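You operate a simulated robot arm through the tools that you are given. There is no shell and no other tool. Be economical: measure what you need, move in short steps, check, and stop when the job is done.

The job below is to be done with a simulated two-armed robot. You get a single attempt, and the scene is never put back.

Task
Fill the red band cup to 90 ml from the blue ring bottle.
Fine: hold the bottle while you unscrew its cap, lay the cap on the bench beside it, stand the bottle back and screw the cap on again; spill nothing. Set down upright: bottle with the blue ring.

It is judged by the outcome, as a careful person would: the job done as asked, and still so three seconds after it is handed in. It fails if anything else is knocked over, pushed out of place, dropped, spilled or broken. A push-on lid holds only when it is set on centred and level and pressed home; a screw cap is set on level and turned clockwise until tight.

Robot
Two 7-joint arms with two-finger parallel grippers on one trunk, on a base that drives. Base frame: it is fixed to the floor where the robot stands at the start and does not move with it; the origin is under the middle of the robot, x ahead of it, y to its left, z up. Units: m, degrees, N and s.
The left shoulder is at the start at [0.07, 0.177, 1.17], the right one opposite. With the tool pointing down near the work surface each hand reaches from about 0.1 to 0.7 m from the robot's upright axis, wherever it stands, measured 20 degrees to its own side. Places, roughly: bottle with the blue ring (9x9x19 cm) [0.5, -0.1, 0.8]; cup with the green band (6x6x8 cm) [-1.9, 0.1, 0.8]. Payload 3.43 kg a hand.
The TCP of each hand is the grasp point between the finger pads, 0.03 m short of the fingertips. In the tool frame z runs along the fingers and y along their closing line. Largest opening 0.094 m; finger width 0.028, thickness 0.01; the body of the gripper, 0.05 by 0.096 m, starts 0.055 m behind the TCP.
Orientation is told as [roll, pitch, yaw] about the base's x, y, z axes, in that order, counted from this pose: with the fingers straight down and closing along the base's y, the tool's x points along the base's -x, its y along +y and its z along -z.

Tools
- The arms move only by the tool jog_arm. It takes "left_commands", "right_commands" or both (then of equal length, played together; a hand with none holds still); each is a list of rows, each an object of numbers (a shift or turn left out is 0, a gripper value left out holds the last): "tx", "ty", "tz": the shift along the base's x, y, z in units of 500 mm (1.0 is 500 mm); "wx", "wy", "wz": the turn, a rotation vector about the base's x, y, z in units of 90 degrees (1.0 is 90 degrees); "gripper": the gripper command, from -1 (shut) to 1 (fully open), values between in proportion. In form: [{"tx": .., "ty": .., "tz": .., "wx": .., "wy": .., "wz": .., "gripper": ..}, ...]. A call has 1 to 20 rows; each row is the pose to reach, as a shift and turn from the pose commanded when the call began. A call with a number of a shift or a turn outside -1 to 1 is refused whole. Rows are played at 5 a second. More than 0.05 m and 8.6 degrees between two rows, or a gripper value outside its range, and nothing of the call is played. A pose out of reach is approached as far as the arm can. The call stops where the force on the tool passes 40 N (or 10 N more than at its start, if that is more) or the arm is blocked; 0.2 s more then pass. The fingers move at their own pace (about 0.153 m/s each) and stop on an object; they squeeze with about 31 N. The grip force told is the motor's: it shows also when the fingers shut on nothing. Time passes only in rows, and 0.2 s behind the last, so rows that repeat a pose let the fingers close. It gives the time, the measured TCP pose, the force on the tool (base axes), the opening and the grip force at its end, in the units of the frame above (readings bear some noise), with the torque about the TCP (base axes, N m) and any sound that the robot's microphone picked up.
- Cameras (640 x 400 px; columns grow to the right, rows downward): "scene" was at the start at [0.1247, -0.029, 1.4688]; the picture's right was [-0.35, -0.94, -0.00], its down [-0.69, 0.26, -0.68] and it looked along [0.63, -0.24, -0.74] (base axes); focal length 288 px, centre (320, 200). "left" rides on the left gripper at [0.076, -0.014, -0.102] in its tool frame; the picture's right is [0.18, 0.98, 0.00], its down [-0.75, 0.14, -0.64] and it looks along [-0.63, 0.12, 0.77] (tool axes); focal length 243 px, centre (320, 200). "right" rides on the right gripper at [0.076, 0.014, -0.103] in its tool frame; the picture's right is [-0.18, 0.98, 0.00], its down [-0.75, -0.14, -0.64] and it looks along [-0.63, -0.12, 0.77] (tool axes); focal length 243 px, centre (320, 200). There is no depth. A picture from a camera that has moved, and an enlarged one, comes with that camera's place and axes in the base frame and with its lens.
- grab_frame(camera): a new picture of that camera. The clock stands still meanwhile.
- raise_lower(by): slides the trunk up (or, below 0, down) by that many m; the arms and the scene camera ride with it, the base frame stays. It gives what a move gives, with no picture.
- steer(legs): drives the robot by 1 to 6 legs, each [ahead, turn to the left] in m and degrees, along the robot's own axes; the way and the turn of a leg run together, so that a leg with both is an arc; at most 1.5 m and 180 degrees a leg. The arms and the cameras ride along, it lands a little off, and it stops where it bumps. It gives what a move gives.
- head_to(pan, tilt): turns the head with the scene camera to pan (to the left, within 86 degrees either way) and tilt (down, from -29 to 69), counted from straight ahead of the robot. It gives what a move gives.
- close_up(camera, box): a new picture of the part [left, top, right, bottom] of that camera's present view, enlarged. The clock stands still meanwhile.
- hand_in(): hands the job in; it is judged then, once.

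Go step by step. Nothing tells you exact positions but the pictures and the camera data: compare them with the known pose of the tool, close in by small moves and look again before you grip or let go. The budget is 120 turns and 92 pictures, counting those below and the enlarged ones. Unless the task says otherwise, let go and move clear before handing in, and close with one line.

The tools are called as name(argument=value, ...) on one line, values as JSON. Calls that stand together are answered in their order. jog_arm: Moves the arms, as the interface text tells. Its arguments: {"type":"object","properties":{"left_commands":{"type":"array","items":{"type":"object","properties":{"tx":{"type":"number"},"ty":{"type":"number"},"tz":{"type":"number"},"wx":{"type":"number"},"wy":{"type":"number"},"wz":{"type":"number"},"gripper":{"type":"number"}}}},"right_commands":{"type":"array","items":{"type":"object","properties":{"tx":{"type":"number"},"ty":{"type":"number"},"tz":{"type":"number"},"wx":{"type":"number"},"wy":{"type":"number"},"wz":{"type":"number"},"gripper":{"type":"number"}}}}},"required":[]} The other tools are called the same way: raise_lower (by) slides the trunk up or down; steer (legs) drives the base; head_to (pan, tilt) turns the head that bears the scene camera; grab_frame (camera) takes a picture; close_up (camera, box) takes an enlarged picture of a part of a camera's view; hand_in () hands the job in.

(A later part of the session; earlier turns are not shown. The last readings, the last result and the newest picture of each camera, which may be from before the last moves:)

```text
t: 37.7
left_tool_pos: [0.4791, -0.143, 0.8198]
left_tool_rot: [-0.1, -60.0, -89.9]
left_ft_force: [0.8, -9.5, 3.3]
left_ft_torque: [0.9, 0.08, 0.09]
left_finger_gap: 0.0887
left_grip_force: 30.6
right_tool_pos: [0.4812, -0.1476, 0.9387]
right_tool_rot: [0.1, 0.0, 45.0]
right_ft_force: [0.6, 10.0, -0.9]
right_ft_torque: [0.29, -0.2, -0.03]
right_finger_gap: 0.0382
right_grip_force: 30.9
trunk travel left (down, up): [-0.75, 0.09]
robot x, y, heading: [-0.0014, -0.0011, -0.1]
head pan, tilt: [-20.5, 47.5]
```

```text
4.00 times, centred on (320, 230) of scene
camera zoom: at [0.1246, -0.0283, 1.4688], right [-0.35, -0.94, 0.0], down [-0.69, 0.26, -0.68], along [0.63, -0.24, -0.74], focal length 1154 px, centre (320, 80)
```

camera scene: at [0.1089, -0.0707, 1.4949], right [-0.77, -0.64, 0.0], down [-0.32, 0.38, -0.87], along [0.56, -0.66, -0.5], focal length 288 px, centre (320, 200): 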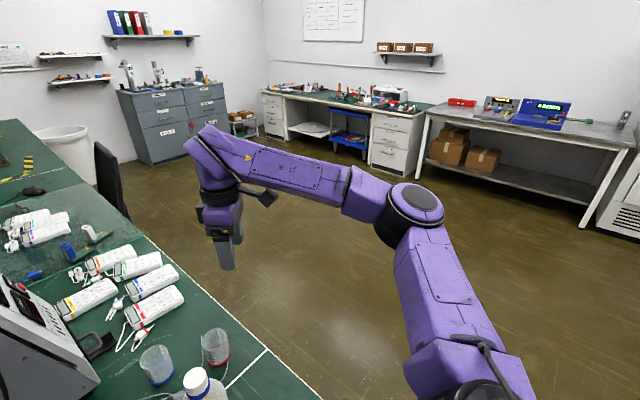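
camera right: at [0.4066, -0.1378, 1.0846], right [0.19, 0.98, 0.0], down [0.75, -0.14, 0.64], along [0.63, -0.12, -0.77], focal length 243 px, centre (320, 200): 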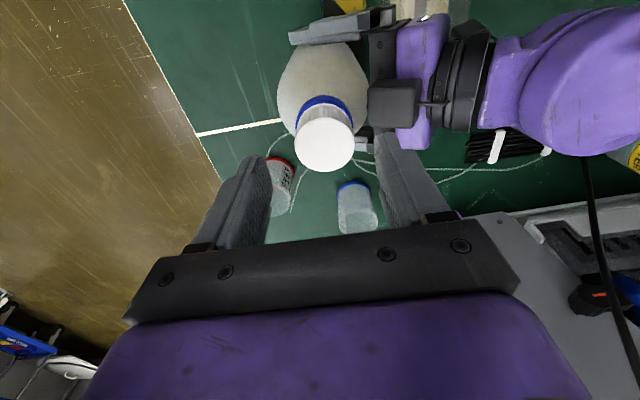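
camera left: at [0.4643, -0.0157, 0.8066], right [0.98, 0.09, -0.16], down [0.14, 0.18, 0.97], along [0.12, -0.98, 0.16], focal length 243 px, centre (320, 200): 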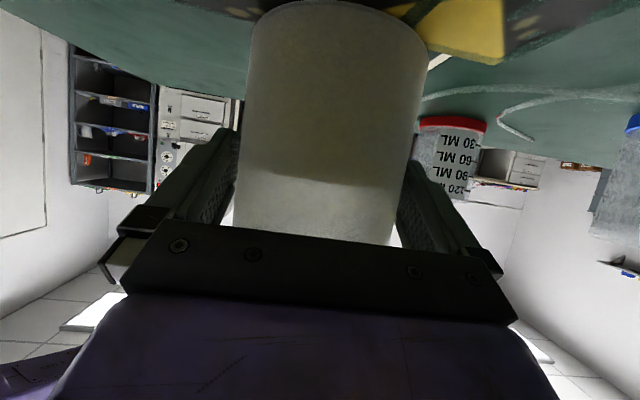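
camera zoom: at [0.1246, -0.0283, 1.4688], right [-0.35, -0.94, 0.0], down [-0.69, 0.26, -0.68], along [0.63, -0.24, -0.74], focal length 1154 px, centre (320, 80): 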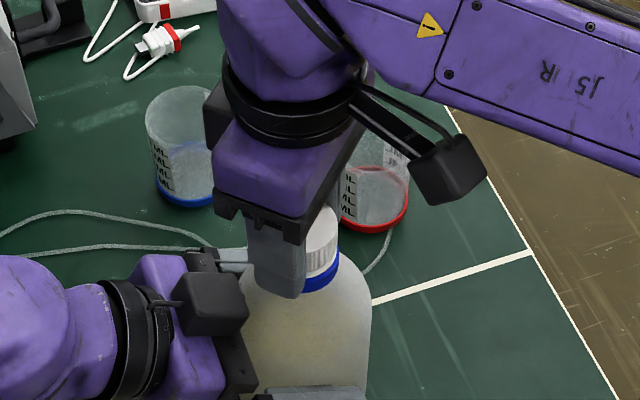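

Turning with little torque. I'll keep going to about 130° with a small side correction.

jog_arm(right_commands=[{"wz": 0.08, "ty": 0.002}, {"wz": 0.16, "ty": 0.002}, {"wz": 0.24, "ty": 0.002}, {"wz": 0.32, "ty": 0.002}, {"wz": 0.4, "ty": 0.002}, {"wz": 0.48, "ty": 0.002}, {"wz": 0.56, "ty": 0.002}, {"wz": 0.64, "ty": 0.002}, {"wz": 0.72, "ty": 0.002}, {"wz": 0.8, "ty": 0.002}, {"wz": 0.88, "ty": 0.002}, {"wz": 0.96, "ty": 0.002}])

close_up(camera="scene", box=[260, 180, 380, 280])

```text
t: 40.3
left_tool_pos: [0.4808, -0.1421, 0.8203]
left_tool_rot: [0.0, -60.0, -89.8]
left_ft_force: [19.4, -2.5, -2.6]
left_ft_torque: [-0.17, 1.07, 0.14]
left_finger_gap: 0.0888
left_grip_force: 30.7
right_tool_pos: [0.4814, -0.1483, 0.9403]
right_tool_rot: [0.1, -0.1, 131.3]
right_ft_force: [-15.2, 1.3, 11.7]
right_ft_torque: [0.11, 0.21, -0.01]
right_finger_gap: 0.0382
right_grip_force: 30.1
trunk travel left (down, up): [-0.75, 0.09]
robot x, y, heading: [-0.0019, -0.0001, -0.0]
head pan, tilt: [-20.5, 47.5]
```

```text
4.00 times, centred on (320, 230) of scene
camera zoom: at [0.1248, -0.0288, 1.4689], right [-0.35, -0.94, 0.0], down [-0.69, 0.26, -0.68], along [0.63, -0.24, -0.74], focal length 1154 px, centre (320, 80)
```

zoom: 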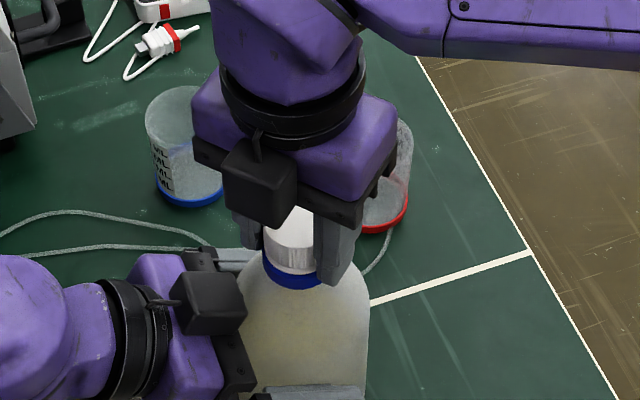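

The upward force shows the cap is rising as it unscrews. I'll open, turn back to yaw 0 re-centred, and regrip.

jog_arm(right_commands=[{"gripper": 0.25, "tx": -0.002}, {"tx": -0.002}, {"wz": -0.09, "tx": -0.002}, {"wz": -0.18, "tx": -0.002}, {"wz": -0.27, "tx": -0.002}, {"wz": -0.36, "tx": -0.002}, {"wz": -0.45, "tx": -0.002}, {"wz": -0.54, "tx": -0.002}, {"wz": -0.63, "tx": -0.002}, {"wz": -0.72, "tx": -0.002}, {"wz": -0.81, "tx": -0.002}, {"wz": -0.9, "tx": -0.002}, {"wz": -0.96, "tx": -0.002}])

jog_arm(right_commands=[{"wz": -0.09}, {"wz": -0.18}, {"wz": -0.27}, {"wz": -0.36}, {"wz": -0.45}, {"wz": -0.5}, {"wz": -0.5}])

close_up(camera="right", box=[220, 80, 460, 230])

```text
t: 43.1
left_tool_pos: [0.4795, -0.1416, 0.8203]
left_tool_rot: [0.0, -60.1, -90.1]
left_ft_force: [-1.9, 0.2, -0.4]
left_ft_torque: [-0.02, 0.02, 0.0]
left_finger_gap: 0.0885
left_grip_force: 30.8
right_tool_pos: [0.4808, -0.1475, 0.94]
right_tool_rot: [0.1, -0.1, 44.6]
right_ft_force: [0.1, 0.8, 0.3]
right_ft_torque: [-0.01, -0.03, 0.0]
right_finger_gap: 0.0589
right_grip_force: 0.1
trunk travel left (down, up): [-0.75, 0.09]
robot x, y, heading: [0.0011, -0.002, 0.0]
head pan, tilt: [-20.5, 47.5]
```

```text
t: 44.7
left_tool_pos: [0.4797, -0.1424, 0.8218]
left_tool_rot: [-0.1, -60.1, -90.1]
left_ft_force: [-0.6, 0.6, 0.0]
left_ft_torque: [0.11, -0.07, 0.03]
left_finger_gap: 0.0885
left_grip_force: 30.8
right_tool_pos: [0.4812, -0.147, 0.9392]
right_tool_rot: [0.1, 0.0, -0.3]
right_ft_force: [-0.9, -0.2, 0.8]
right_ft_torque: [-0.02, 0.03, -0.01]
right_finger_gap: 0.0588
right_grip_force: 0.0
trunk travel left (down, up): [-0.75, 0.09]
robot x, y, heading: [0.0036, 0.0007, 0.2]
head pan, tilt: [-20.5, 47.5]
```

```text
2.67 times, centred on (340, 155) of right
camera zoom: at [0.4051, -0.1331, 1.0408], right [0.19, 0.98, 0.0], down [0.75, -0.15, 0.64], along [0.63, -0.12, -0.77], focal length 647 px, centre (267, 320)
```

zoom: 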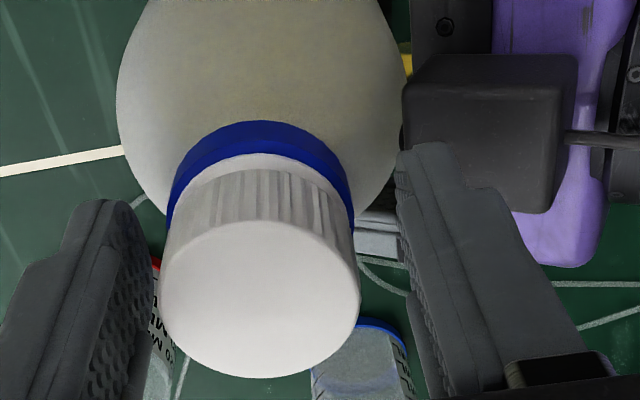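

jog_arm(right_commands=[{"ty": -0.004, "tz": 0.002}, {"ty": -0.004, "tz": 0.002, "gripper": -1}, {"ty": -0.004, "tz": 0.002}, {"ty": -0.004, "tz": 0.002}])

```text
t: 45.7
left_tool_pos: [0.4797, -0.142, 0.8212]
left_tool_rot: [-0.1, -60.0, -89.8]
left_ft_force: [0.1, -0.5, 0.1]
left_ft_torque: [0.16, -0.04, 0.05]
left_finger_gap: 0.0889
left_grip_force: 31.2
right_tool_pos: [0.4801, -0.1491, 0.9385]
right_tool_rot: [0.1, 0.0, -0.2]
right_ft_force: [0.0, 2.0, -0.1]
right_ft_torque: [0.1, -0.01, -0.06]
right_finger_gap: 0.0379
right_grip_force: 31.3
trunk travel left (down, up): [-0.75, 0.09]
robot x, y, heading: [-0.0003, -0.0022, 0.2]
head pan, tilt: [-20.5, 47.5]
```

jog_arm(right_commands=[{"wz": 0.09}, {"wz": 0.18}, {"wz": 0.27, "tz": 0.001}, {"wz": 0.36, "tz": 0.001}, {"wz": 0.45, "tz": 0.001}, {"wz": 0.54, "tz": 0.001}, {"wz": 0.63, "tz": 0.001}, {"wz": 0.72, "tz": 0.002}, {"wz": 0.81, "tz": 0.002}, {"wz": 0.9, "tz": 0.002}, {"wz": 0.98, "tz": 0.002}])

jog_arm(right_commands=[{"wz": 0.09, "tx": -0.002}, {"wz": 0.18, "tx": -0.002}, {"wz": 0.27, "tx": -0.002}, {"wz": 0.36, "tx": -0.002}, {"wz": 0.45, "tx": -0.002}, {"wz": 0.54, "tz": 0.001, "tx": -0.002}])

close_up(camera="scene", box=[280, 200, 360, 270])

```text
t: 48.1
left_tool_pos: [0.4795, -0.1432, 0.8201]
left_tool_rot: [0.0, -60.1, -90.1]
left_ft_force: [-5.2, -0.8, 1.1]
left_ft_torque: [0.17, -0.53, 0.02]
left_finger_gap: 0.0889
left_grip_force: 30.3
right_tool_pos: [0.479, -0.1504, 0.9407]
right_tool_rot: [0.1, -0.1, 88.1]
right_ft_force: [3.2, 1.6, -0.4]
right_ft_torque: [0.01, -0.07, -0.04]
right_finger_gap: 0.0379
right_grip_force: 31.3
trunk travel left (down, up): [-0.75, 0.09]
robot x, y, heading: [0.0009, 0.0017, 0.1]
head pan, tilt: [-20.5, 47.5]
```

```text
t: 49.5
left_tool_pos: [0.4794, -0.1422, 0.8201]
left_tool_rot: [-0.1, -60.0, -90.0]
left_ft_force: [-10.6, -0.6, -0.5]
left_ft_torque: [0.14, -1.15, 0.06]
left_finger_gap: 0.0886
left_grip_force: 31.0
right_tool_pos: [0.4803, -0.1492, 0.9428]
right_tool_rot: [0.2, 0.0, 136.7]
right_ft_force: [11.4, 1.6, -1.0]
right_ft_torque: [0.01, -0.17, -0.12]
right_finger_gap: 0.038
right_grip_force: 30.6
trunk travel left (down, up): [-0.75, 0.09]
robot x, y, heading: [-0.0021, 0.0019, 0.0]
head pan, tilt: [-20.5, 47.5]
```

```text
5.71 times, centred on (320, 235) of scene
camera zoom: at [0.1252, -0.0289, 1.4688], right [-0.35, -0.94, 0.0], down [-0.69, 0.26, -0.68], along [0.63, -0.24, -0.74], focal length 1648 px, centre (320, 0)
```

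zoom: 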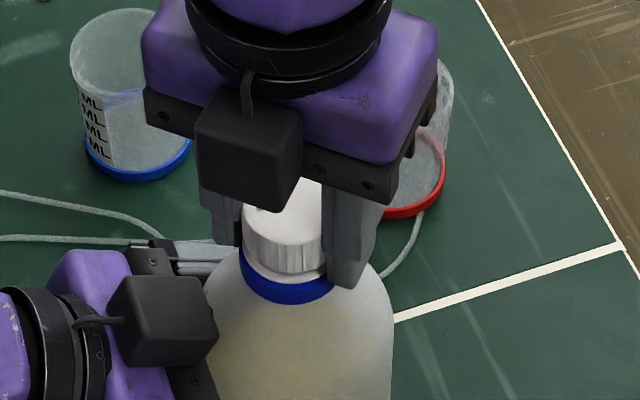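

The cap has turned about 268° in all and a gap is opening above the ring. Another stroke: open, turn back, regrip.

jog_arm(right_commands=[{"gripper": 0.25, "tx": 0.002}, {"tx": 0.002}, {"wz": -0.09, "tx": 0.002}, {"wz": -0.18, "tx": 0.002}, {"wz": -0.27, "tx": 0.002}, {"wz": -0.36, "tx": 0.002}, {"wz": -0.45, "tx": 0.002}, {"wz": -0.54, "tx": 0.002}, {"wz": -0.63, "tx": 0.002}, {"wz": -0.72, "tx": 0.002}, {"wz": -0.81, "tx": 0.002}, {"wz": -0.9, "tx": 0.002}, {"wz": -0.98, "tx": 0.002}])

jog_arm(right_commands=[{"wz": -0.09}, {"wz": -0.18}, {"wz": -0.27}, {"wz": -0.36}, {"wz": -0.45}, {"wz": -0.54}, {"wz": -0.54}])

close_up(camera="right", box=[220, 80, 460, 230])

```text
t: 52.3
left_tool_pos: [0.4799, -0.1417, 0.8218]
left_tool_rot: [-0.1, -60.0, -89.9]
left_ft_force: [0.4, 0.3, -0.3]
left_ft_torque: [0.02, -0.01, -0.03]
left_finger_gap: 0.0889
left_grip_force: 31.1
right_tool_pos: [0.4801, -0.1496, 0.9417]
right_tool_rot: [0.1, 0.0, 48.3]
right_ft_force: [0.9, -0.4, -0.2]
right_ft_torque: [-0.01, 0.0, 0.04]
right_finger_gap: 0.0588
right_grip_force: 0.0
trunk travel left (down, up): [-0.75, 0.09]
robot x, y, heading: [0.0026, 0.0017, -0.1]
head pan, tilt: [-20.5, 47.5]
```

```text
t: 53.9
left_tool_pos: [0.4799, -0.142, 0.8201]
left_tool_rot: [-0.1, -60.0, -89.9]
left_ft_force: [-0.5, -1.8, 0.4]
left_ft_torque: [0.01, 0.03, 0.01]
left_finger_gap: 0.0885
left_grip_force: 30.8
right_tool_pos: [0.4805, -0.1501, 0.9416]
right_tool_rot: [0.0, 0.0, -0.3]
right_ft_force: [-0.2, -0.9, 0.4]
right_ft_torque: [0.03, 0.0, 0.03]
right_finger_gap: 0.0586
right_grip_force: 0.1
trunk travel left (down, up): [-0.75, 0.09]
robot x, y, heading: [0.0017, -0.0021, 0.1]
head pan, tilt: [-20.5, 47.5]
```

```text
2.67 times, centred on (340, 155) of right
camera zoom: at [0.4055, -0.1354, 1.0435], right [0.19, 0.98, 0.0], down [0.75, -0.15, 0.64], along [0.63, -0.12, -0.77], focal length 647 px, centre (267, 320)
```

zoom: 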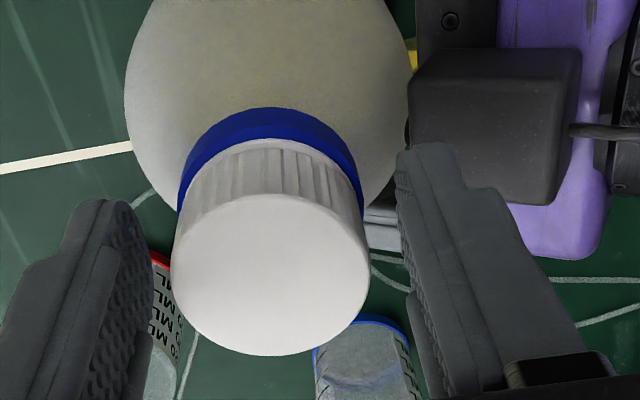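

jog_arm(right_commands=[{"tx": 0.001}, {"tx": 0.001, "gripper": -1}, {"tx": 0.001}, {"tx": 0.001}, {"tx": 0.001, "wz": 0.09}, {"tx": 0.001, "wz": 0.18}, {"tx": 0.001, "wz": 0.27, "tz": 0.001}, {"tx": 0.001, "wz": 0.36, "tz": 0.001}, {"tx": 0.001, "wz": 0.45, "tz": 0.001}, {"tx": 0.001, "wz": 0.54, "tz": 0.001}, {"tx": 0.001, "wz": 0.63, "tz": 0.001}, {"tx": 0.001, "wz": 0.72, "tz": 0.002}, {"tx": 0.001, "wz": 0.81, "tz": 0.002}, {"tx": 0.001, "wz": 0.9, "tz": 0.002}, {"tx": 0.001, "wz": 0.98, "tz": 0.002}])

jog_arm(right_commands=[{"wz": 0.09}, {"wz": 0.18}, {"wz": 0.27}, {"wz": 0.36}, {"wz": 0.45}, {"wz": 0.54, "tz": 0.001}])

close_up(camera="scene", box=[280, 200, 360, 270])

```text
t: 57.1
left_tool_pos: [0.4792, -0.1436, 0.8212]
left_tool_rot: [-0.1, -60.1, -89.9]
left_ft_force: [5.5, -5.5, -0.8]
left_ft_torque: [0.46, 0.39, 0.07]
left_finger_gap: 0.0884
left_grip_force: 30.7
right_tool_pos: [0.4829, -0.1496, 0.9413]
right_tool_rot: [0.1, 0.0, 88.2]
right_ft_force: [-4.8, 5.0, 0.4]
right_ft_torque: [0.11, 0.1, -0.06]
right_finger_gap: 0.0381
right_grip_force: 30.9
trunk travel left (down, up): [-0.75, 0.09]
robot x, y, heading: [0.002, 0.0001, -0.0]
head pan, tilt: [-20.5, 47.5]
```

```text
t: 58.5
left_tool_pos: [0.481, -0.1427, 0.8211]
left_tool_rot: [-0.1, -60.1, -89.9]
left_ft_force: [5.6, -2.8, 0.0]
left_ft_torque: [-0.01, 0.56, 0.09]
left_finger_gap: 0.0888
left_grip_force: 31.5
right_tool_pos: [0.4806, -0.1501, 0.9432]
right_tool_rot: [0.3, -0.1, 136.9]
right_ft_force: [-5.4, 2.9, -2.2]
right_ft_torque: [0.03, 0.08, -0.05]
right_finger_gap: 0.0383
right_grip_force: 30.9
trunk travel left (down, up): [-0.75, 0.09]
robot x, y, heading: [0.0026, -0.0015, 0.1]
head pan, tilt: [-20.5, 47.5]
```

```text
5.71 times, centred on (320, 235) of scene
camera zoom: at [0.1251, -0.029, 1.4688], right [-0.35, -0.94, 0.0], down [-0.69, 0.26, -0.68], along [0.63, -0.24, -0.74], focal length 1648 px, centre (320, 0)
```

zoom: 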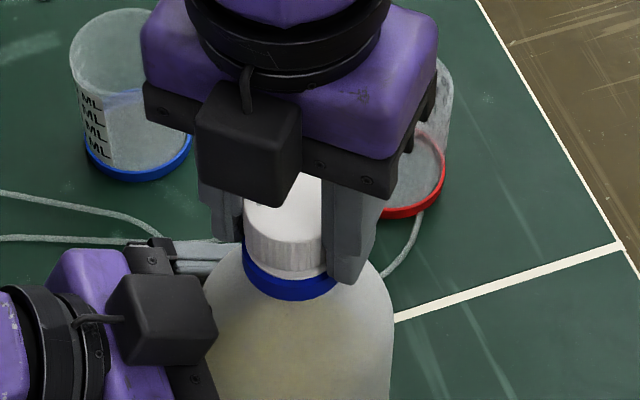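

After about 405° the cap has risen noticeably. I'll test with a gentle 3 mm lift and watch the force.

jog_arm(right_commands=[{"tz": 0.003}, {"tz": 0.006}])

```text
t: 59.1
left_tool_pos: [0.4802, -0.1417, 0.8202]
left_tool_rot: [-0.1, -59.9, -89.9]
left_ft_force: [5.8, 1.2, 2.3]
left_ft_torque: [-0.37, 0.61, 0.02]
left_finger_gap: 0.0886
left_grip_force: 30.9
right_tool_pos: [0.4806, -0.1503, 0.946]
right_tool_rot: [0.0, 0.0, 136.7]
right_ft_force: [-4.8, -0.9, -3.9]
right_ft_torque: [-0.03, 0.06, 0.0]
right_finger_gap: 0.0381
right_grip_force: 30.8
trunk travel left (down, up): [-0.75, 0.09]
robot x, y, heading: [0.002, -0.0019, 0.0]
head pan, tilt: [-20.5, 47.5]
```

jog_arm(right_commands=[{"tz": 0.004}, {"tz": 0.008}])

close_up(camera="scene", box=[280, 200, 360, 270])

```text
t: 59.7
left_tool_pos: [0.4804, -0.1416, 0.82]
left_tool_rot: [0.0, -60.1, -90.0]
left_ft_force: [6.0, 0.1, 2.6]
left_ft_torque: [-0.26, 0.38, 0.08]
left_finger_gap: 0.0886
left_grip_force: 30.9
right_tool_pos: [0.4815, -0.1493, 0.9508]
right_tool_rot: [0.1, -0.1, 136.6]
right_ft_force: [-4.5, -1.3, -2.8]
right_ft_torque: [-0.04, 0.03, -0.03]
right_finger_gap: 0.0382
right_grip_force: 30.8
trunk travel left (down, up): [-0.75, 0.09]
robot x, y, heading: [0.0028, 0.0021, 0.1]
head pan, tilt: [-20.5, 47.5]
```

```text
5.71 times, centred on (320, 235) of scene
camera zoom: at [0.1251, -0.029, 1.4688], right [-0.35, -0.94, 0.0], down [-0.69, 0.26, -0.68], along [0.63, -0.24, -0.74], focal length 1648 px, centre (320, 0)
```

zoom: 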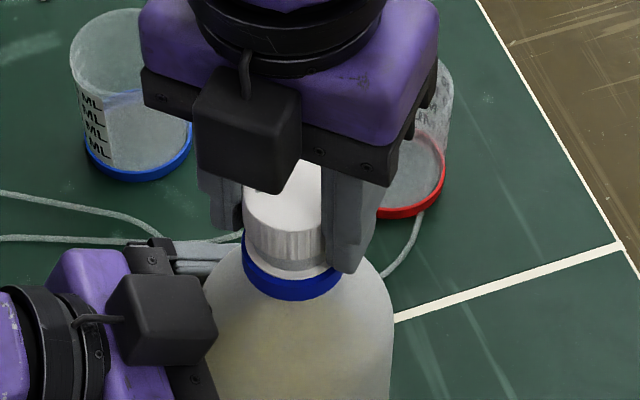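

The cap is coming up with the hand at low force, so it's off the thread. Lifting it clear.

jog_arm(right_commands=[{"tz": 0.01}, {"tz": 0.03}, {"tz": 0.06}, {"tz": 0.1}, {"tz": 0.14}])

close_up(camera="scene", box=[260, 150, 380, 270])

```text
t: 60.9
left_tool_pos: [0.4798, -0.1412, 0.8204]
left_tool_rot: [-0.2, -60.1, -89.8]
left_ft_force: [2.8, 0.6, 3.3]
left_ft_torque: [-0.14, -0.34, 0.16]
left_finger_gap: 0.0886
left_grip_force: 30.7
right_tool_pos: [0.4805, -0.1484, 1.0196]
right_tool_rot: [0.1, -0.1, 136.5]
right_ft_force: [-0.2, -0.8, 0.0]
right_ft_torque: [-0.02, -0.01, 0.01]
right_finger_gap: 0.0383
right_grip_force: 31.5
trunk travel left (down, up): [-0.75, 0.09]
robot x, y, heading: [-0.0027, -0.0001, -0.1]
head pan, tilt: [-20.5, 47.5]
```

```text
3.33 times, centred on (320, 210) of scene
camera zoom: at [0.1249, -0.0285, 1.4688], right [-0.35, -0.94, 0.0], down [-0.69, 0.26, -0.68], along [0.63, -0.24, -0.74], focal length 962 px, centre (320, 167)
```

zoom: 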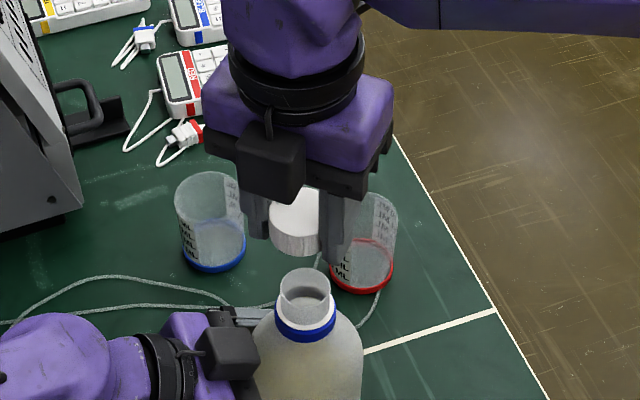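

The cap is off and the open mouth is visible. I'll lay the cap on clear bench to the right of the bottle, around [0.41, -0.265].

jog_arm(right_commands=[{"tx": -0.03, "ty": -0.05}, {"tx": -0.06, "ty": -0.1}, {"tx": -0.1, "ty": -0.16}, {"tx": -0.141, "ty": -0.233}, {"tx": -0.141, "ty": -0.233, "tz": -0.08}, {"tx": -0.141, "ty": -0.233, "tz": -0.16}, {"tx": -0.141, "ty": -0.233, "tz": -0.24}, {"tx": -0.141, "ty": -0.233, "tz": -0.32}, {"tx": -0.141, "ty": -0.233, "tz": -0.38}, {"tx": -0.141, "ty": -0.233, "tz": -0.42}, {"tx": -0.141, "ty": -0.233, "tz": -0.45}])

close_up(camera="scene", box=[260, 180, 420, 320])

grab_frame(camera="left")

```text
t: 63.3
left_tool_pos: [0.4785, -0.1435, 0.8209]
left_tool_rot: [0.0, -60.0, -89.9]
left_ft_force: [-2.3, 0.2, -0.3]
left_ft_torque: [-0.09, 0.1, -0.06]
left_finger_gap: 0.0886
left_grip_force: 30.9
right_tool_pos: [0.4108, -0.2658, 0.7948]
right_tool_rot: [0.1, -0.1, 136.5]
right_ft_force: [-0.4, 0.9, 0.3]
right_ft_torque: [0.02, 0.0, -0.01]
right_finger_gap: 0.0382
right_grip_force: 31.0
trunk travel left (down, up): [-0.75, 0.09]
robot x, y, heading: [0.0031, 0.0046, -0.1]
head pan, tilt: [-20.5, 47.5]
```

```text
2.86 times, centred on (340, 250) of scene
camera zoom: at [0.1248, -0.029, 1.4688], right [-0.35, -0.94, 0.0], down [-0.69, 0.26, -0.68], along [0.63, -0.24, -0.74], focal length 824 px, centre (263, 57)
```

zoom: 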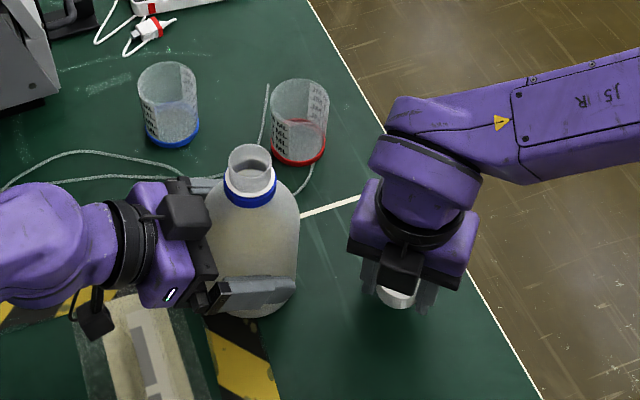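

```text
53 pictures are left
camera left: at [0.4647, -0.0156, 0.8067], right [0.98, 0.09, -0.16], down [0.14, 0.18, 0.97], along [0.12, -0.98, 0.16], focal length 243 px, centre (320, 200)
```

left: 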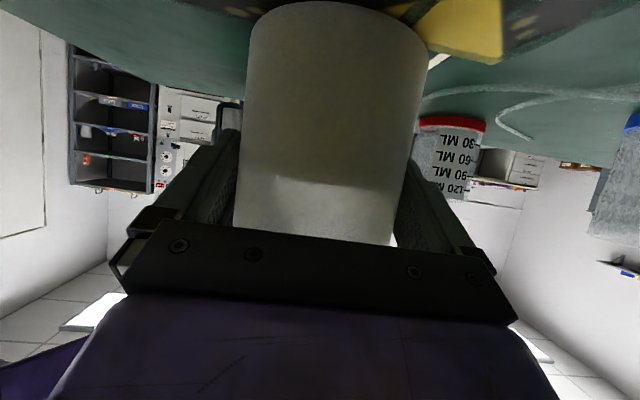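

Creeping down to the table with the cap.

jog_arm(right_commands=[{"tz": -0.01}, {"tz": -0.02}, {"tz": -0.03}, {"tz": -0.036}])

```text
t: 64.3
left_tool_pos: [0.4775, -0.1422, 0.8221]
left_tool_rot: [0.1, -60.1, -90.2]
left_ft_force: [0.1, 0.2, -3.1]
left_ft_torque: [0.04, 0.01, 0.0]
left_finger_gap: 0.0888
left_grip_force: 31.2
right_tool_pos: [0.4097, -0.2664, 0.7793]
right_tool_rot: [0.0, 0.3, 136.6]
right_ft_force: [-0.1, -10.2, 36.3]
right_ft_torque: [-0.58, 0.91, 0.54]
right_finger_gap: 0.0382
right_grip_force: 31.2
trunk travel left (down, up): [-0.75, 0.09]
robot x, y, heading: [-0.0009, 0.0015, -0.2]
head pan, tilt: [-20.5, 47.5]
```

Contact made. I'll ease off slightly before letting go.

jog_arm(right_commands=[{"tz": 0.004}, {"tz": 0.005}])

close_up(camera="scene", box=[320, 240, 400, 300])

```text
t: 64.9
left_tool_pos: [0.479, -0.1434, 0.8211]
left_tool_rot: [0.0, -60.0, -90.1]
left_ft_force: [0.0, 0.9, -4.0]
left_ft_torque: [0.01, 0.0, 0.01]
left_finger_gap: 0.0888
left_grip_force: 31.1
right_tool_pos: [0.4085, -0.2662, 0.7814]
right_tool_rot: [0.0, 0.0, 136.7]
right_ft_force: [4.2, -9.8, 21.6]
right_ft_torque: [-0.12, -0.1, -0.07]
right_finger_gap: 0.0383
right_grip_force: 31.3
trunk travel left (down, up): [-0.75, 0.09]
robot x, y, heading: [0.0006, 0.003, -0.2]
head pan, tilt: [-20.5, 47.5]
```

```text
6.67 times, centred on (360, 270) of scene
camera zoom: at [0.1234, -0.0291, 1.4689], right [-0.35, -0.94, 0.0], down [-0.69, 0.26, -0.68], along [0.63, -0.24, -0.74], focal length 1923 px, centre (53, -267)
```

zoom: 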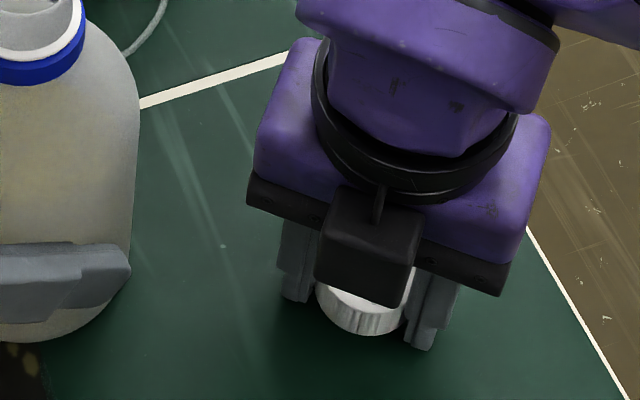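

jog_arm(right_commands=[{"tz": 0.003, "ty": -0.003}, {"tz": 0.004, "ty": -0.004}])

```text
t: 65.5
left_tool_pos: [0.4796, -0.143, 0.8205]
left_tool_rot: [-0.1, -59.9, -89.9]
left_ft_force: [-0.8, 2.1, -1.4]
left_ft_torque: [0.02, 0.05, 0.02]
left_finger_gap: 0.0885
left_grip_force: 31.4
right_tool_pos: [0.4092, -0.2678, 0.78]
right_tool_rot: [0.2, -0.2, 136.6]
right_ft_force: [-0.6, 0.7, -0.1]
right_ft_torque: [-0.01, 0.02, -0.01]
right_finger_gap: 0.0382
right_grip_force: 31.0
trunk travel left (down, up): [-0.75, 0.09]
robot x, y, heading: [0.0014, -0.0002, -0.2]
head pan, tilt: [-20.5, 47.5]
```

The load is zero and the cap is on the table, so I'll open and back away.

jog_arm(right_commands=[{"tz": -0.001, "gripper": -0.2}, {"tz": -0.001, "gripper": 0.3}, {"tz": -0.001, "gripper": 0.3}, {"tz": 0.04}, {"tz": 0.1}, {"tz": 0.18}, {"tz": 0.26}, {"tz": 0.34}, {"tz": 0.42}])

close_up(camera="scene", box=[260, 180, 420, 320])

grab_frame(camera="right")

```text
t: 67.5
left_tool_pos: [0.4805, -0.1405, 0.8205]
left_tool_rot: [0.0, -60.1, -89.9]
left_ft_force: [-0.3, 0.9, -1.2]
left_ft_torque: [0.04, 0.02, -0.05]
left_finger_gap: 0.0885
left_grip_force: 31.3
right_tool_pos: [0.4129, -0.2689, 0.9909]
right_tool_rot: [0.1, -0.1, 136.6]
right_ft_force: [-0.4, -1.3, -0.9]
right_ft_torque: [-0.01, 0.02, -0.01]
right_finger_gap: 0.0608
right_grip_force: 0.0
trunk travel left (down, up): [-0.75, 0.09]
robot x, y, heading: [0.0025, 0.0026, -0.1]
head pan, tilt: [-20.5, 47.5]
```

```text
2.86 times, centred on (340, 250) of scene
camera zoom: at [0.1244, -0.0287, 1.4688], right [-0.35, -0.94, 0.0], down [-0.69, 0.26, -0.68], along [0.63, -0.24, -0.74], focal length 824 px, centre (263, 57)
```

zoom: 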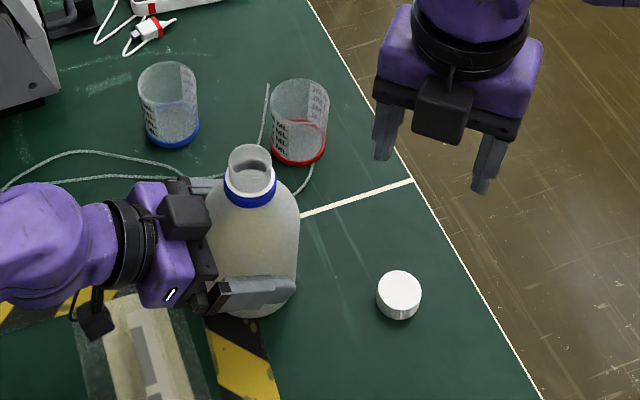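

```text
50 pictures are left
camera right: at [0.4585, -0.3317, 1.094], right [-0.81, -0.59, 0.0], down [-0.45, 0.62, 0.64], along [-0.38, 0.52, -0.77], focal length 243 px, centre (320, 200)
```

right: 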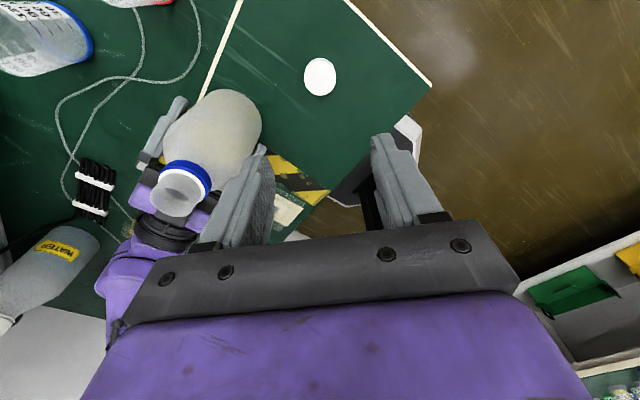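

The cap is lying on the bench at [0.409, -0.27]. Next I'll park the right hand off the table's right side, tilted so its camera watches the cup's scale during the pour.

jog_arm(right_commands=[{"tx": 0.0, "ty": -0.06, "wz": -0.08}, {"tx": 0.02, "ty": -0.12, "wz": -0.16}, {"tx": 0.04, "ty": -0.18, "wz": -0.24}, {"tx": 0.06, "ty": -0.24, "wz": -0.32}, {"tx": 0.08, "ty": -0.3, "wz": -0.4}, {"tx": 0.1, "ty": -0.36, "wz": -0.48}, {"tx": 0.12, "ty": -0.4, "wz": -0.56}, {"tx": 0.14, "ty": -0.42, "wz": -0.64}, {"tx": 0.16, "ty": -0.42, "wz": -0.72}, {"tx": 0.174, "ty": -0.422, "wz": -0.795}])

jog_arm(right_commands=[{"wx": 0.076, "wy": -0.035}, {"wx": 0.152, "wy": -0.07, "tz": -0.02}, {"wx": 0.228, "wy": -0.105, "tz": -0.04}, {"wx": 0.304, "wy": -0.14, "tz": -0.06}, {"wx": 0.38, "wy": -0.175, "tz": -0.08}, {"wx": 0.455, "wy": -0.21, "tz": -0.1}, {"wx": 0.53, "wy": -0.245, "tz": -0.14}, {"wx": 0.607, "wy": -0.28, "tz": -0.18}])

grab_frame(camera="right")

```text
t: 69.7
left_tool_pos: [0.4798, -0.1425, 0.8191]
left_tool_rot: [-0.1, -60.1, -90.0]
left_ft_force: [-0.2, 0.2, -1.7]
left_ft_torque: [-0.06, -0.02, -0.04]
left_finger_gap: 0.0887
left_grip_force: 31.3
right_tool_pos: [0.4979, -0.4778, 0.991]
right_tool_rot: [0.2, -0.1, 65.0]
right_ft_force: [-0.4, 0.6, 0.4]
right_ft_torque: [0.02, -0.03, -0.04]
right_finger_gap: 0.061
right_grip_force: 0.0
trunk travel left (down, up): [-0.75, 0.09]
robot x, y, heading: [-0.001, 0.0026, 0.1]
head pan, tilt: [-20.5, 47.5]
```

```text
t: 71.5
left_tool_pos: [0.4789, -0.1428, 0.8207]
left_tool_rot: [-0.1, -60.0, -90.0]
left_ft_force: [0.2, -0.3, -1.7]
left_ft_torque: [-0.06, -0.02, -0.03]
left_finger_gap: 0.0887
left_grip_force: 30.6
right_tool_pos: [0.4983, -0.4789, 0.901]
right_tool_rot: [0.3, -60.2, 65.0]
right_ft_force: [0.3, -0.6, 0.6]
right_ft_torque: [-0.01, 0.05, -0.01]
right_finger_gap: 0.061
right_grip_force: 0.0
trunk travel left (down, up): [-0.75, 0.09]
robot x, y, heading: [-0.0004, -0.001, 0.1]
head pan, tilt: [-20.5, 47.5]
```

```text
49 pictures are left
camera right: at [0.4335, -0.5891, 0.8859], right [-0.85, 0.49, 0.16], down [0.05, -0.23, 0.97], along [0.52, 0.84, 0.17], focal length 243 px, centre (320, 200)
```

right: 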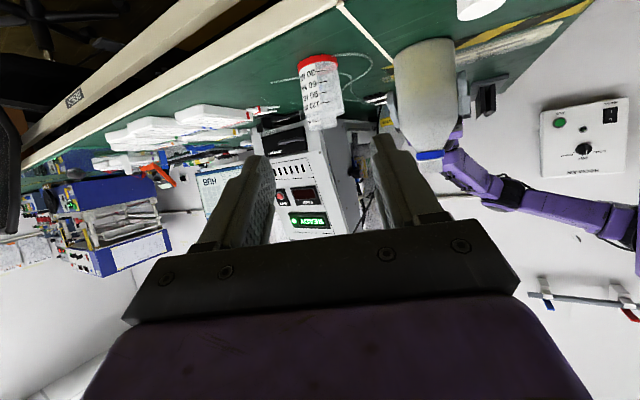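

The cup's scale is in clear view. I'll take a baseline close-up and then lift the bottle straight up.

close_up(camera="right", box=[280, 40, 360, 140])

jog_arm(left_commands=[{"tz": 0.01}, {"tz": 0.03}, {"tz": 0.06}, {"tz": 0.1}, {"tz": 0.14}, {"tz": 0.165}, {"tz": 0.165}])

grab_frame(camera="right")

```text
4.00 times, centred on (320, 90) of right
camera zoom: at [0.4335, -0.5891, 0.8859], right [-0.85, 0.49, 0.16], down [0.05, -0.23, 0.97], along [0.52, 0.84, 0.17], focal length 970 px, centre (320, 640)
```

zoom: 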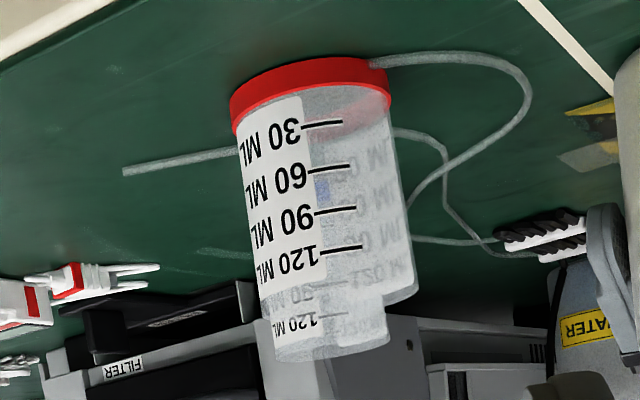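

```text
t: 73.1
left_tool_pos: [0.4793, -0.1421, 0.9038]
left_tool_rot: [-0.1, -59.9, -89.8]
left_ft_force: [0.2, 0.0, -3.7]
left_ft_torque: [-0.02, -0.01, 0.01]
left_finger_gap: 0.0887
left_grip_force: 30.9
right_tool_pos: [0.4984, -0.48, 0.9014]
right_tool_rot: [0.5, -60.3, 64.9]
right_ft_force: [0.2, 0.8, -0.1]
right_ft_torque: [-0.02, 0.0, 0.0]
right_finger_gap: 0.061
right_grip_force: 0.1
trunk travel left (down, up): [-0.75, 0.09]
robot x, y, heading: [0.0008, 0.0016, -0.0]
head pan, tilt: [-20.5, 47.5]
```

```text
47 pictures are left
camera right: at [0.4335, -0.589, 0.8859], right [-0.85, 0.49, 0.16], down [0.06, -0.23, 0.97], along [0.52, 0.84, 0.17], focal length 243 px, centre (320, 200)
```

right: 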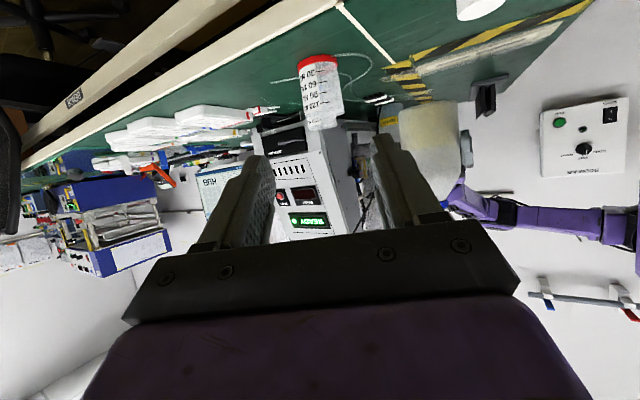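

The bottle is lifted level. Moving it beside the cup at x 0.486, y -0.2425, then starting to tilt toward the cup, well below the pouring angle.

jog_arm(left_commands=[{"ty": -0.02, "tx": 0.002}, {"ty": -0.05, "tx": 0.004}, {"ty": -0.09, "tx": 0.006}, {"ty": -0.13, "tx": 0.008}, {"ty": -0.17, "tx": 0.01}, {"ty": -0.19, "tx": 0.012}, {"ty": -0.2, "tx": 0.013}, {"ty": -0.2, "tx": 0.013, "wy": 0.06}, {"ty": -0.2, "tx": 0.013, "wy": 0.13}, {"ty": -0.2, "tx": 0.013, "wy": 0.2}, {"ty": -0.2, "tx": 0.013, "wy": 0.27}, {"ty": -0.2, "tx": 0.013, "wy": 0.33}, {"ty": -0.2, "tx": 0.013, "wy": 0.36}])

grab_frame(camera="scene")

grab_frame(camera="right")

```text
t: 75.9
left_tool_pos: [0.4863, -0.2426, 0.9034]
left_tool_rot: [-51.9, -46.8, -47.0]
left_ft_force: [0.2, -0.4, -4.3]
left_ft_torque: [0.05, -0.04, 0.0]
left_finger_gap: 0.089
left_grip_force: 31.0
right_tool_pos: [0.499, -0.4787, 0.9016]
right_tool_rot: [0.5, -60.2, 64.8]
right_ft_force: [0.3, -0.5, 0.0]
right_ft_torque: [-0.01, 0.03, -0.01]
right_finger_gap: 0.0613
right_grip_force: 0.1
trunk travel left (down, up): [-0.75, 0.09]
robot x, y, heading: [-0.0025, 0.003, 0.3]
head pan, tilt: [-20.5, 47.5]
```

```text
46 pictures are left
camera scene: at [0.1253, -0.0295, 1.4688], right [-0.35, -0.94, 0.0], down [-0.69, 0.26, -0.68], along [0.63, -0.24, -0.74], focal length 288 px, centre (320, 200)
```

scene: 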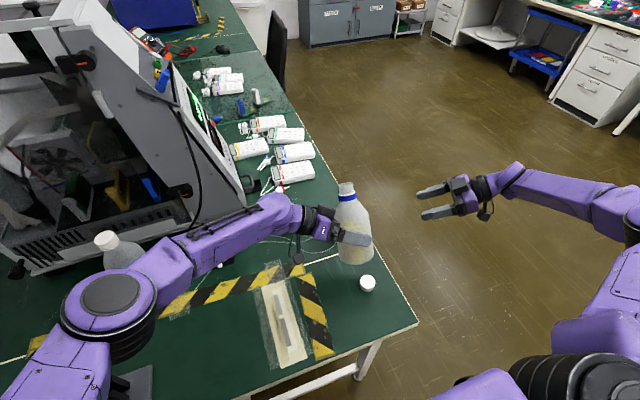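

```text
45 pictures are left
camera right: at [0.4334, -0.5892, 0.8858], right [-0.85, 0.49, 0.16], down [0.06, -0.23, 0.97], along [0.52, 0.84, 0.17], focal length 243 px, centre (320, 200)
```

right: 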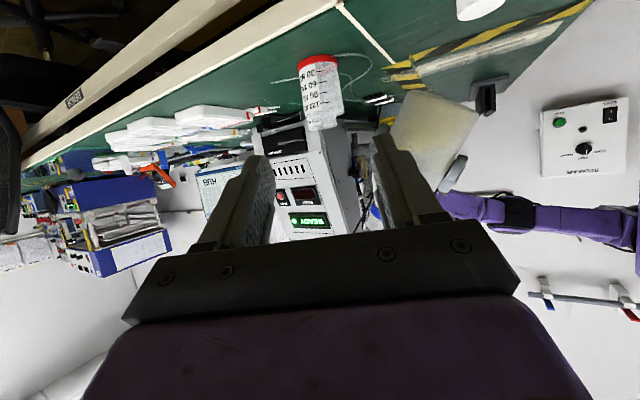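

Tilting to about 55° and lowering so the lip sits just above the cup.

jog_arm(left_commands=[{"wy": 0.05, "tz": -0.01}, {"wy": 0.1, "tz": -0.02}, {"wy": 0.15, "tz": -0.03}, {"wy": 0.2, "tz": -0.04}, {"wy": 0.25, "tz": -0.055}, {"wy": 0.25, "tz": -0.07}])

close_up(camera="scene", box=[300, 150, 420, 300])

close_up(camera="right", box=[260, 40, 480, 190])

```text
t: 77.3
left_tool_pos: [0.4784, -0.2342, 0.8774]
left_tool_rot: [-70.7, -29.8, -35.3]
left_ft_force: [-0.7, 0.1, -2.7]
left_ft_torque: [0.0, -0.07, 0.01]
left_finger_gap: 0.0886
left_grip_force: 31.0
left hand out of reach, approached as far as the arm can: row 4, 5, 6
right_tool_pos: [0.4982, -0.4804, 0.9015]
right_tool_rot: [0.5, -60.1, 64.8]
right_ft_force: [0.5, -1.5, 0.4]
right_ft_torque: [0.02, 0.0, 0.02]
right_finger_gap: 0.0612
right_grip_force: 0.2
trunk travel left (down, up): [-0.75, 0.09]
robot x, y, heading: [0.0038, -0.0019, 0.1]
head pan, tilt: [-20.5, 47.5]
```

```text
2.67 times, centred on (360, 225) of scene
camera zoom: at [0.1251, -0.0303, 1.4688], right [-0.35, -0.94, 0.0], down [-0.69, 0.26, -0.68], along [0.63, -0.24, -0.74], focal length 769 px, centre (213, 133)
```

zoom: 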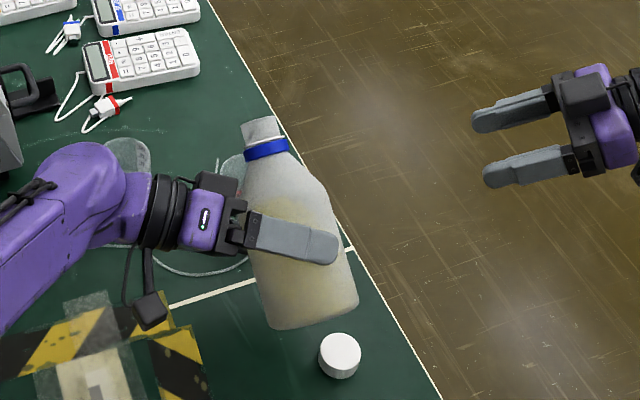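

```text
2.67 times, centred on (370, 115) of right
camera zoom: at [0.4333, -0.5896, 0.8856], right [-0.85, 0.49, 0.16], down [0.05, -0.23, 0.97], along [0.52, 0.84, 0.17], focal length 647 px, centre (187, 427)
```

zoom: 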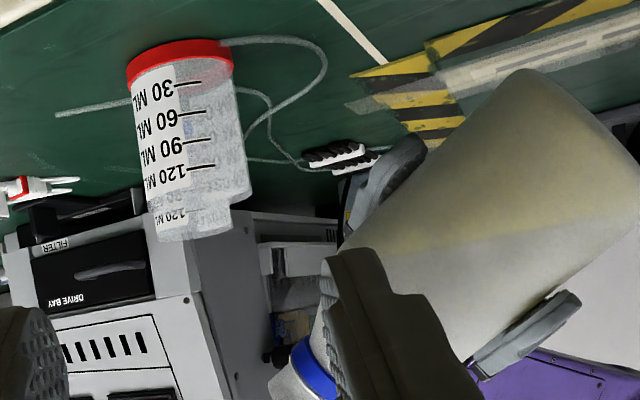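

The left wrist runs out tilting about that axis. Rolling about the hand's own axis should use its last joint instead. I'll bring the bottle back upright first.

jog_arm(left_commands=[{"wy": -0.06, "tz": 0.01, "tx": 0.003, "ty": -0.003}, {"wy": -0.14, "tz": 0.03, "tx": 0.008, "ty": -0.008}, {"wy": -0.22, "tz": 0.052, "tx": 0.016, "ty": -0.016}, {"wy": -0.3, "tz": 0.052, "tx": 0.016, "ty": -0.016}, {"wy": -0.38, "tz": 0.052, "tx": 0.016, "ty": -0.016}, {"wy": -0.46, "tz": 0.052, "tx": 0.016, "ty": -0.016}, {"wy": -0.54, "tz": 0.052, "tx": 0.016, "ty": -0.016}, {"wy": -0.61, "tz": 0.052, "tx": 0.016, "ty": -0.016}])

```text
t: 79.1
left_tool_pos: [0.4868, -0.2415, 0.9039]
left_tool_rot: [0.2, -60.0, -90.1]
left_ft_force: [-0.7, 0.3, -3.6]
left_ft_torque: [0.05, 0.02, 0.03]
left_finger_gap: 0.089
left_grip_force: 31.4
right_tool_pos: [0.4987, -0.4797, 0.9023]
right_tool_rot: [0.4, -60.1, 64.8]
right_ft_force: [0.0, 1.0, 0.2]
right_ft_torque: [-0.03, 0.04, 0.01]
right_finger_gap: 0.0611
right_grip_force: 0.1
trunk travel left (down, up): [-0.75, 0.09]
robot x, y, heading: [0.0028, 0.0019, -0.1]
head pan, tilt: [-20.5, 47.5]
```

The bottle is upright again. Now rolling about the hand's own axis to φ=60°, which tilts the bottle 51°, while shifting toward y -0.29.

jog_arm(left_commands=[{"wy": 0.072, "wz": 0.042, "ty": -0.01}, {"wy": 0.144, "wz": 0.083, "ty": -0.02}, {"wy": 0.216, "wz": 0.125, "ty": -0.04, "tx": 0.004}, {"wy": 0.289, "wz": 0.167, "ty": -0.06, "tx": 0.008}, {"wy": 0.361, "wz": 0.208, "ty": -0.08, "tx": 0.012}, {"wy": 0.433, "wz": 0.25, "ty": -0.09, "tx": 0.014}, {"wy": 0.505, "wz": 0.292, "ty": -0.1, "tx": 0.014}, {"wy": 0.577, "wz": 0.333, "ty": -0.1, "tx": 0.014, "tz": -0.02}])

close_up(camera="right", box=[260, 20, 520, 190])

close_up(camera="scene", box=[280, 150, 440, 300])

```text
t: 80.9
left_tool_pos: [0.4943, -0.2904, 0.8938]
left_tool_rot: [-56.2, -25.6, -16.0]
left_ft_force: [-0.2, -0.5, -4.0]
left_ft_torque: [0.05, -0.03, 0.0]
left_finger_gap: 0.0887
left_grip_force: 30.8
right_tool_pos: [0.4986, -0.4796, 0.8998]
right_tool_rot: [0.5, -60.2, 64.8]
right_ft_force: [0.0, 0.6, 0.7]
right_ft_torque: [-0.06, 0.0, 0.0]
right_finger_gap: 0.061
right_grip_force: 0.0
trunk travel left (down, up): [-0.75, 0.09]
robot x, y, heading: [-0.0008, 0.001, -0.1]
head pan, tilt: [-20.5, 47.5]
```

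```text
2.35 times, centred on (390, 105) of right
camera zoom: at [0.4336, -0.5892, 0.8857], right [-0.85, 0.49, 0.16], down [0.06, -0.23, 0.97], along [0.52, 0.84, 0.17], focal length 571 px, centre (155, 424)
```

zoom: 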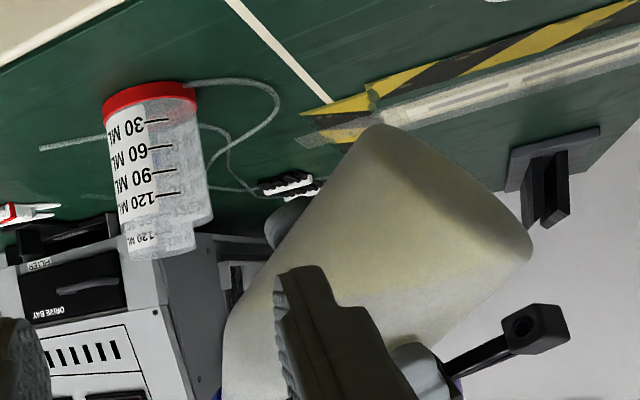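

```text
2.67 times, centred on (360, 225) of scene
camera zoom: at [0.1256, -0.0296, 1.4688], right [-0.35, -0.94, 0.0], down [-0.69, 0.26, -0.67], along [0.63, -0.24, -0.74], focal length 769 px, centre (213, 133)
```

zoom: 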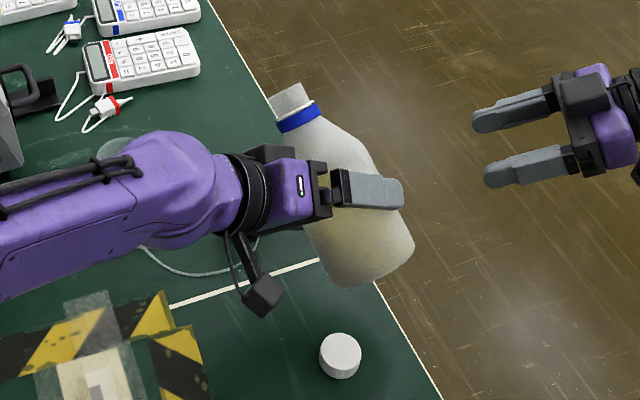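

The roll works, and the mouth is where I computed it. Going to φ=85°, a 72° tilt that should be just short of pouring, with the lip over the cup.

jog_arm(left_commands=[{"wy": 0.06, "wz": 0.035, "tx": 0.001, "ty": -0.005, "tz": -0.013}, {"wy": 0.12, "wz": 0.069, "tx": 0.002, "ty": -0.01, "tz": -0.026}, {"wy": 0.18, "wz": 0.104, "tx": 0.004, "ty": -0.015, "tz": -0.04}, {"wy": 0.2407, "wz": 0.139, "tx": 0.005, "ty": -0.019, "tz": -0.052}, {"wy": 0.2407, "wz": 0.139, "tx": 0.005, "ty": -0.019, "tz": -0.052}])

grab_frame(camera="right")

close_up(camera="scene", box=[280, 150, 440, 300])

```text
t: 82.1
left_tool_pos: [0.4952, -0.3004, 0.8677]
left_tool_rot: [-59.9, -4.3, -2.4]
left_ft_force: [0.8, 0.2, -3.7]
left_ft_torque: [0.01, -0.03, 0.0]
left_finger_gap: 0.0888
left_grip_force: 30.9
right_tool_pos: [0.4978, -0.4791, 0.9014]
right_tool_rot: [0.4, -60.2, 64.8]
right_ft_force: [-0.3, -0.8, -0.3]
right_ft_torque: [0.01, 0.0, 0.0]
right_finger_gap: 0.0613
right_grip_force: 0.1
trunk travel left (down, up): [-0.75, 0.09]
robot x, y, heading: [-0.0016, 0.0025, -0.0]
head pan, tilt: [-20.5, 47.5]
```

```text
40 pictures are left
camera right: at [0.4334, -0.5891, 0.8859], right [-0.85, 0.49, 0.16], down [0.06, -0.23, 0.97], along [0.52, 0.84, 0.17], focal length 243 px, centre (320, 200)
```

right: 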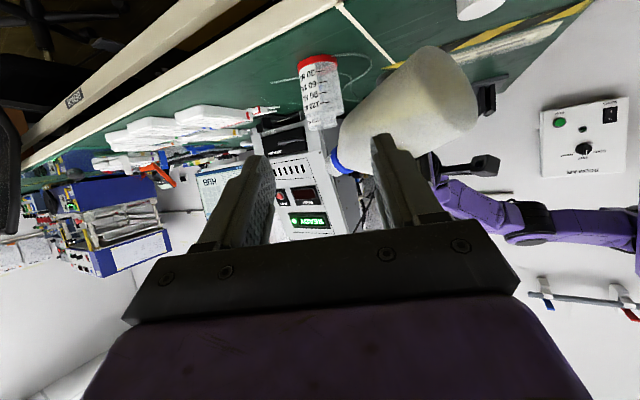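

```text
2.67 times, centred on (360, 225) of scene
camera zoom: at [0.1252, -0.0294, 1.4688], right [-0.35, -0.94, 0.0], down [-0.69, 0.26, -0.68], along [0.63, -0.24, -0.74], focal length 769 px, centre (213, 133)
```

zoom: 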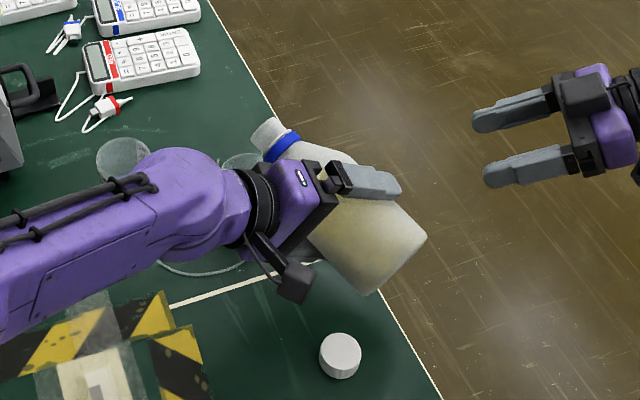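

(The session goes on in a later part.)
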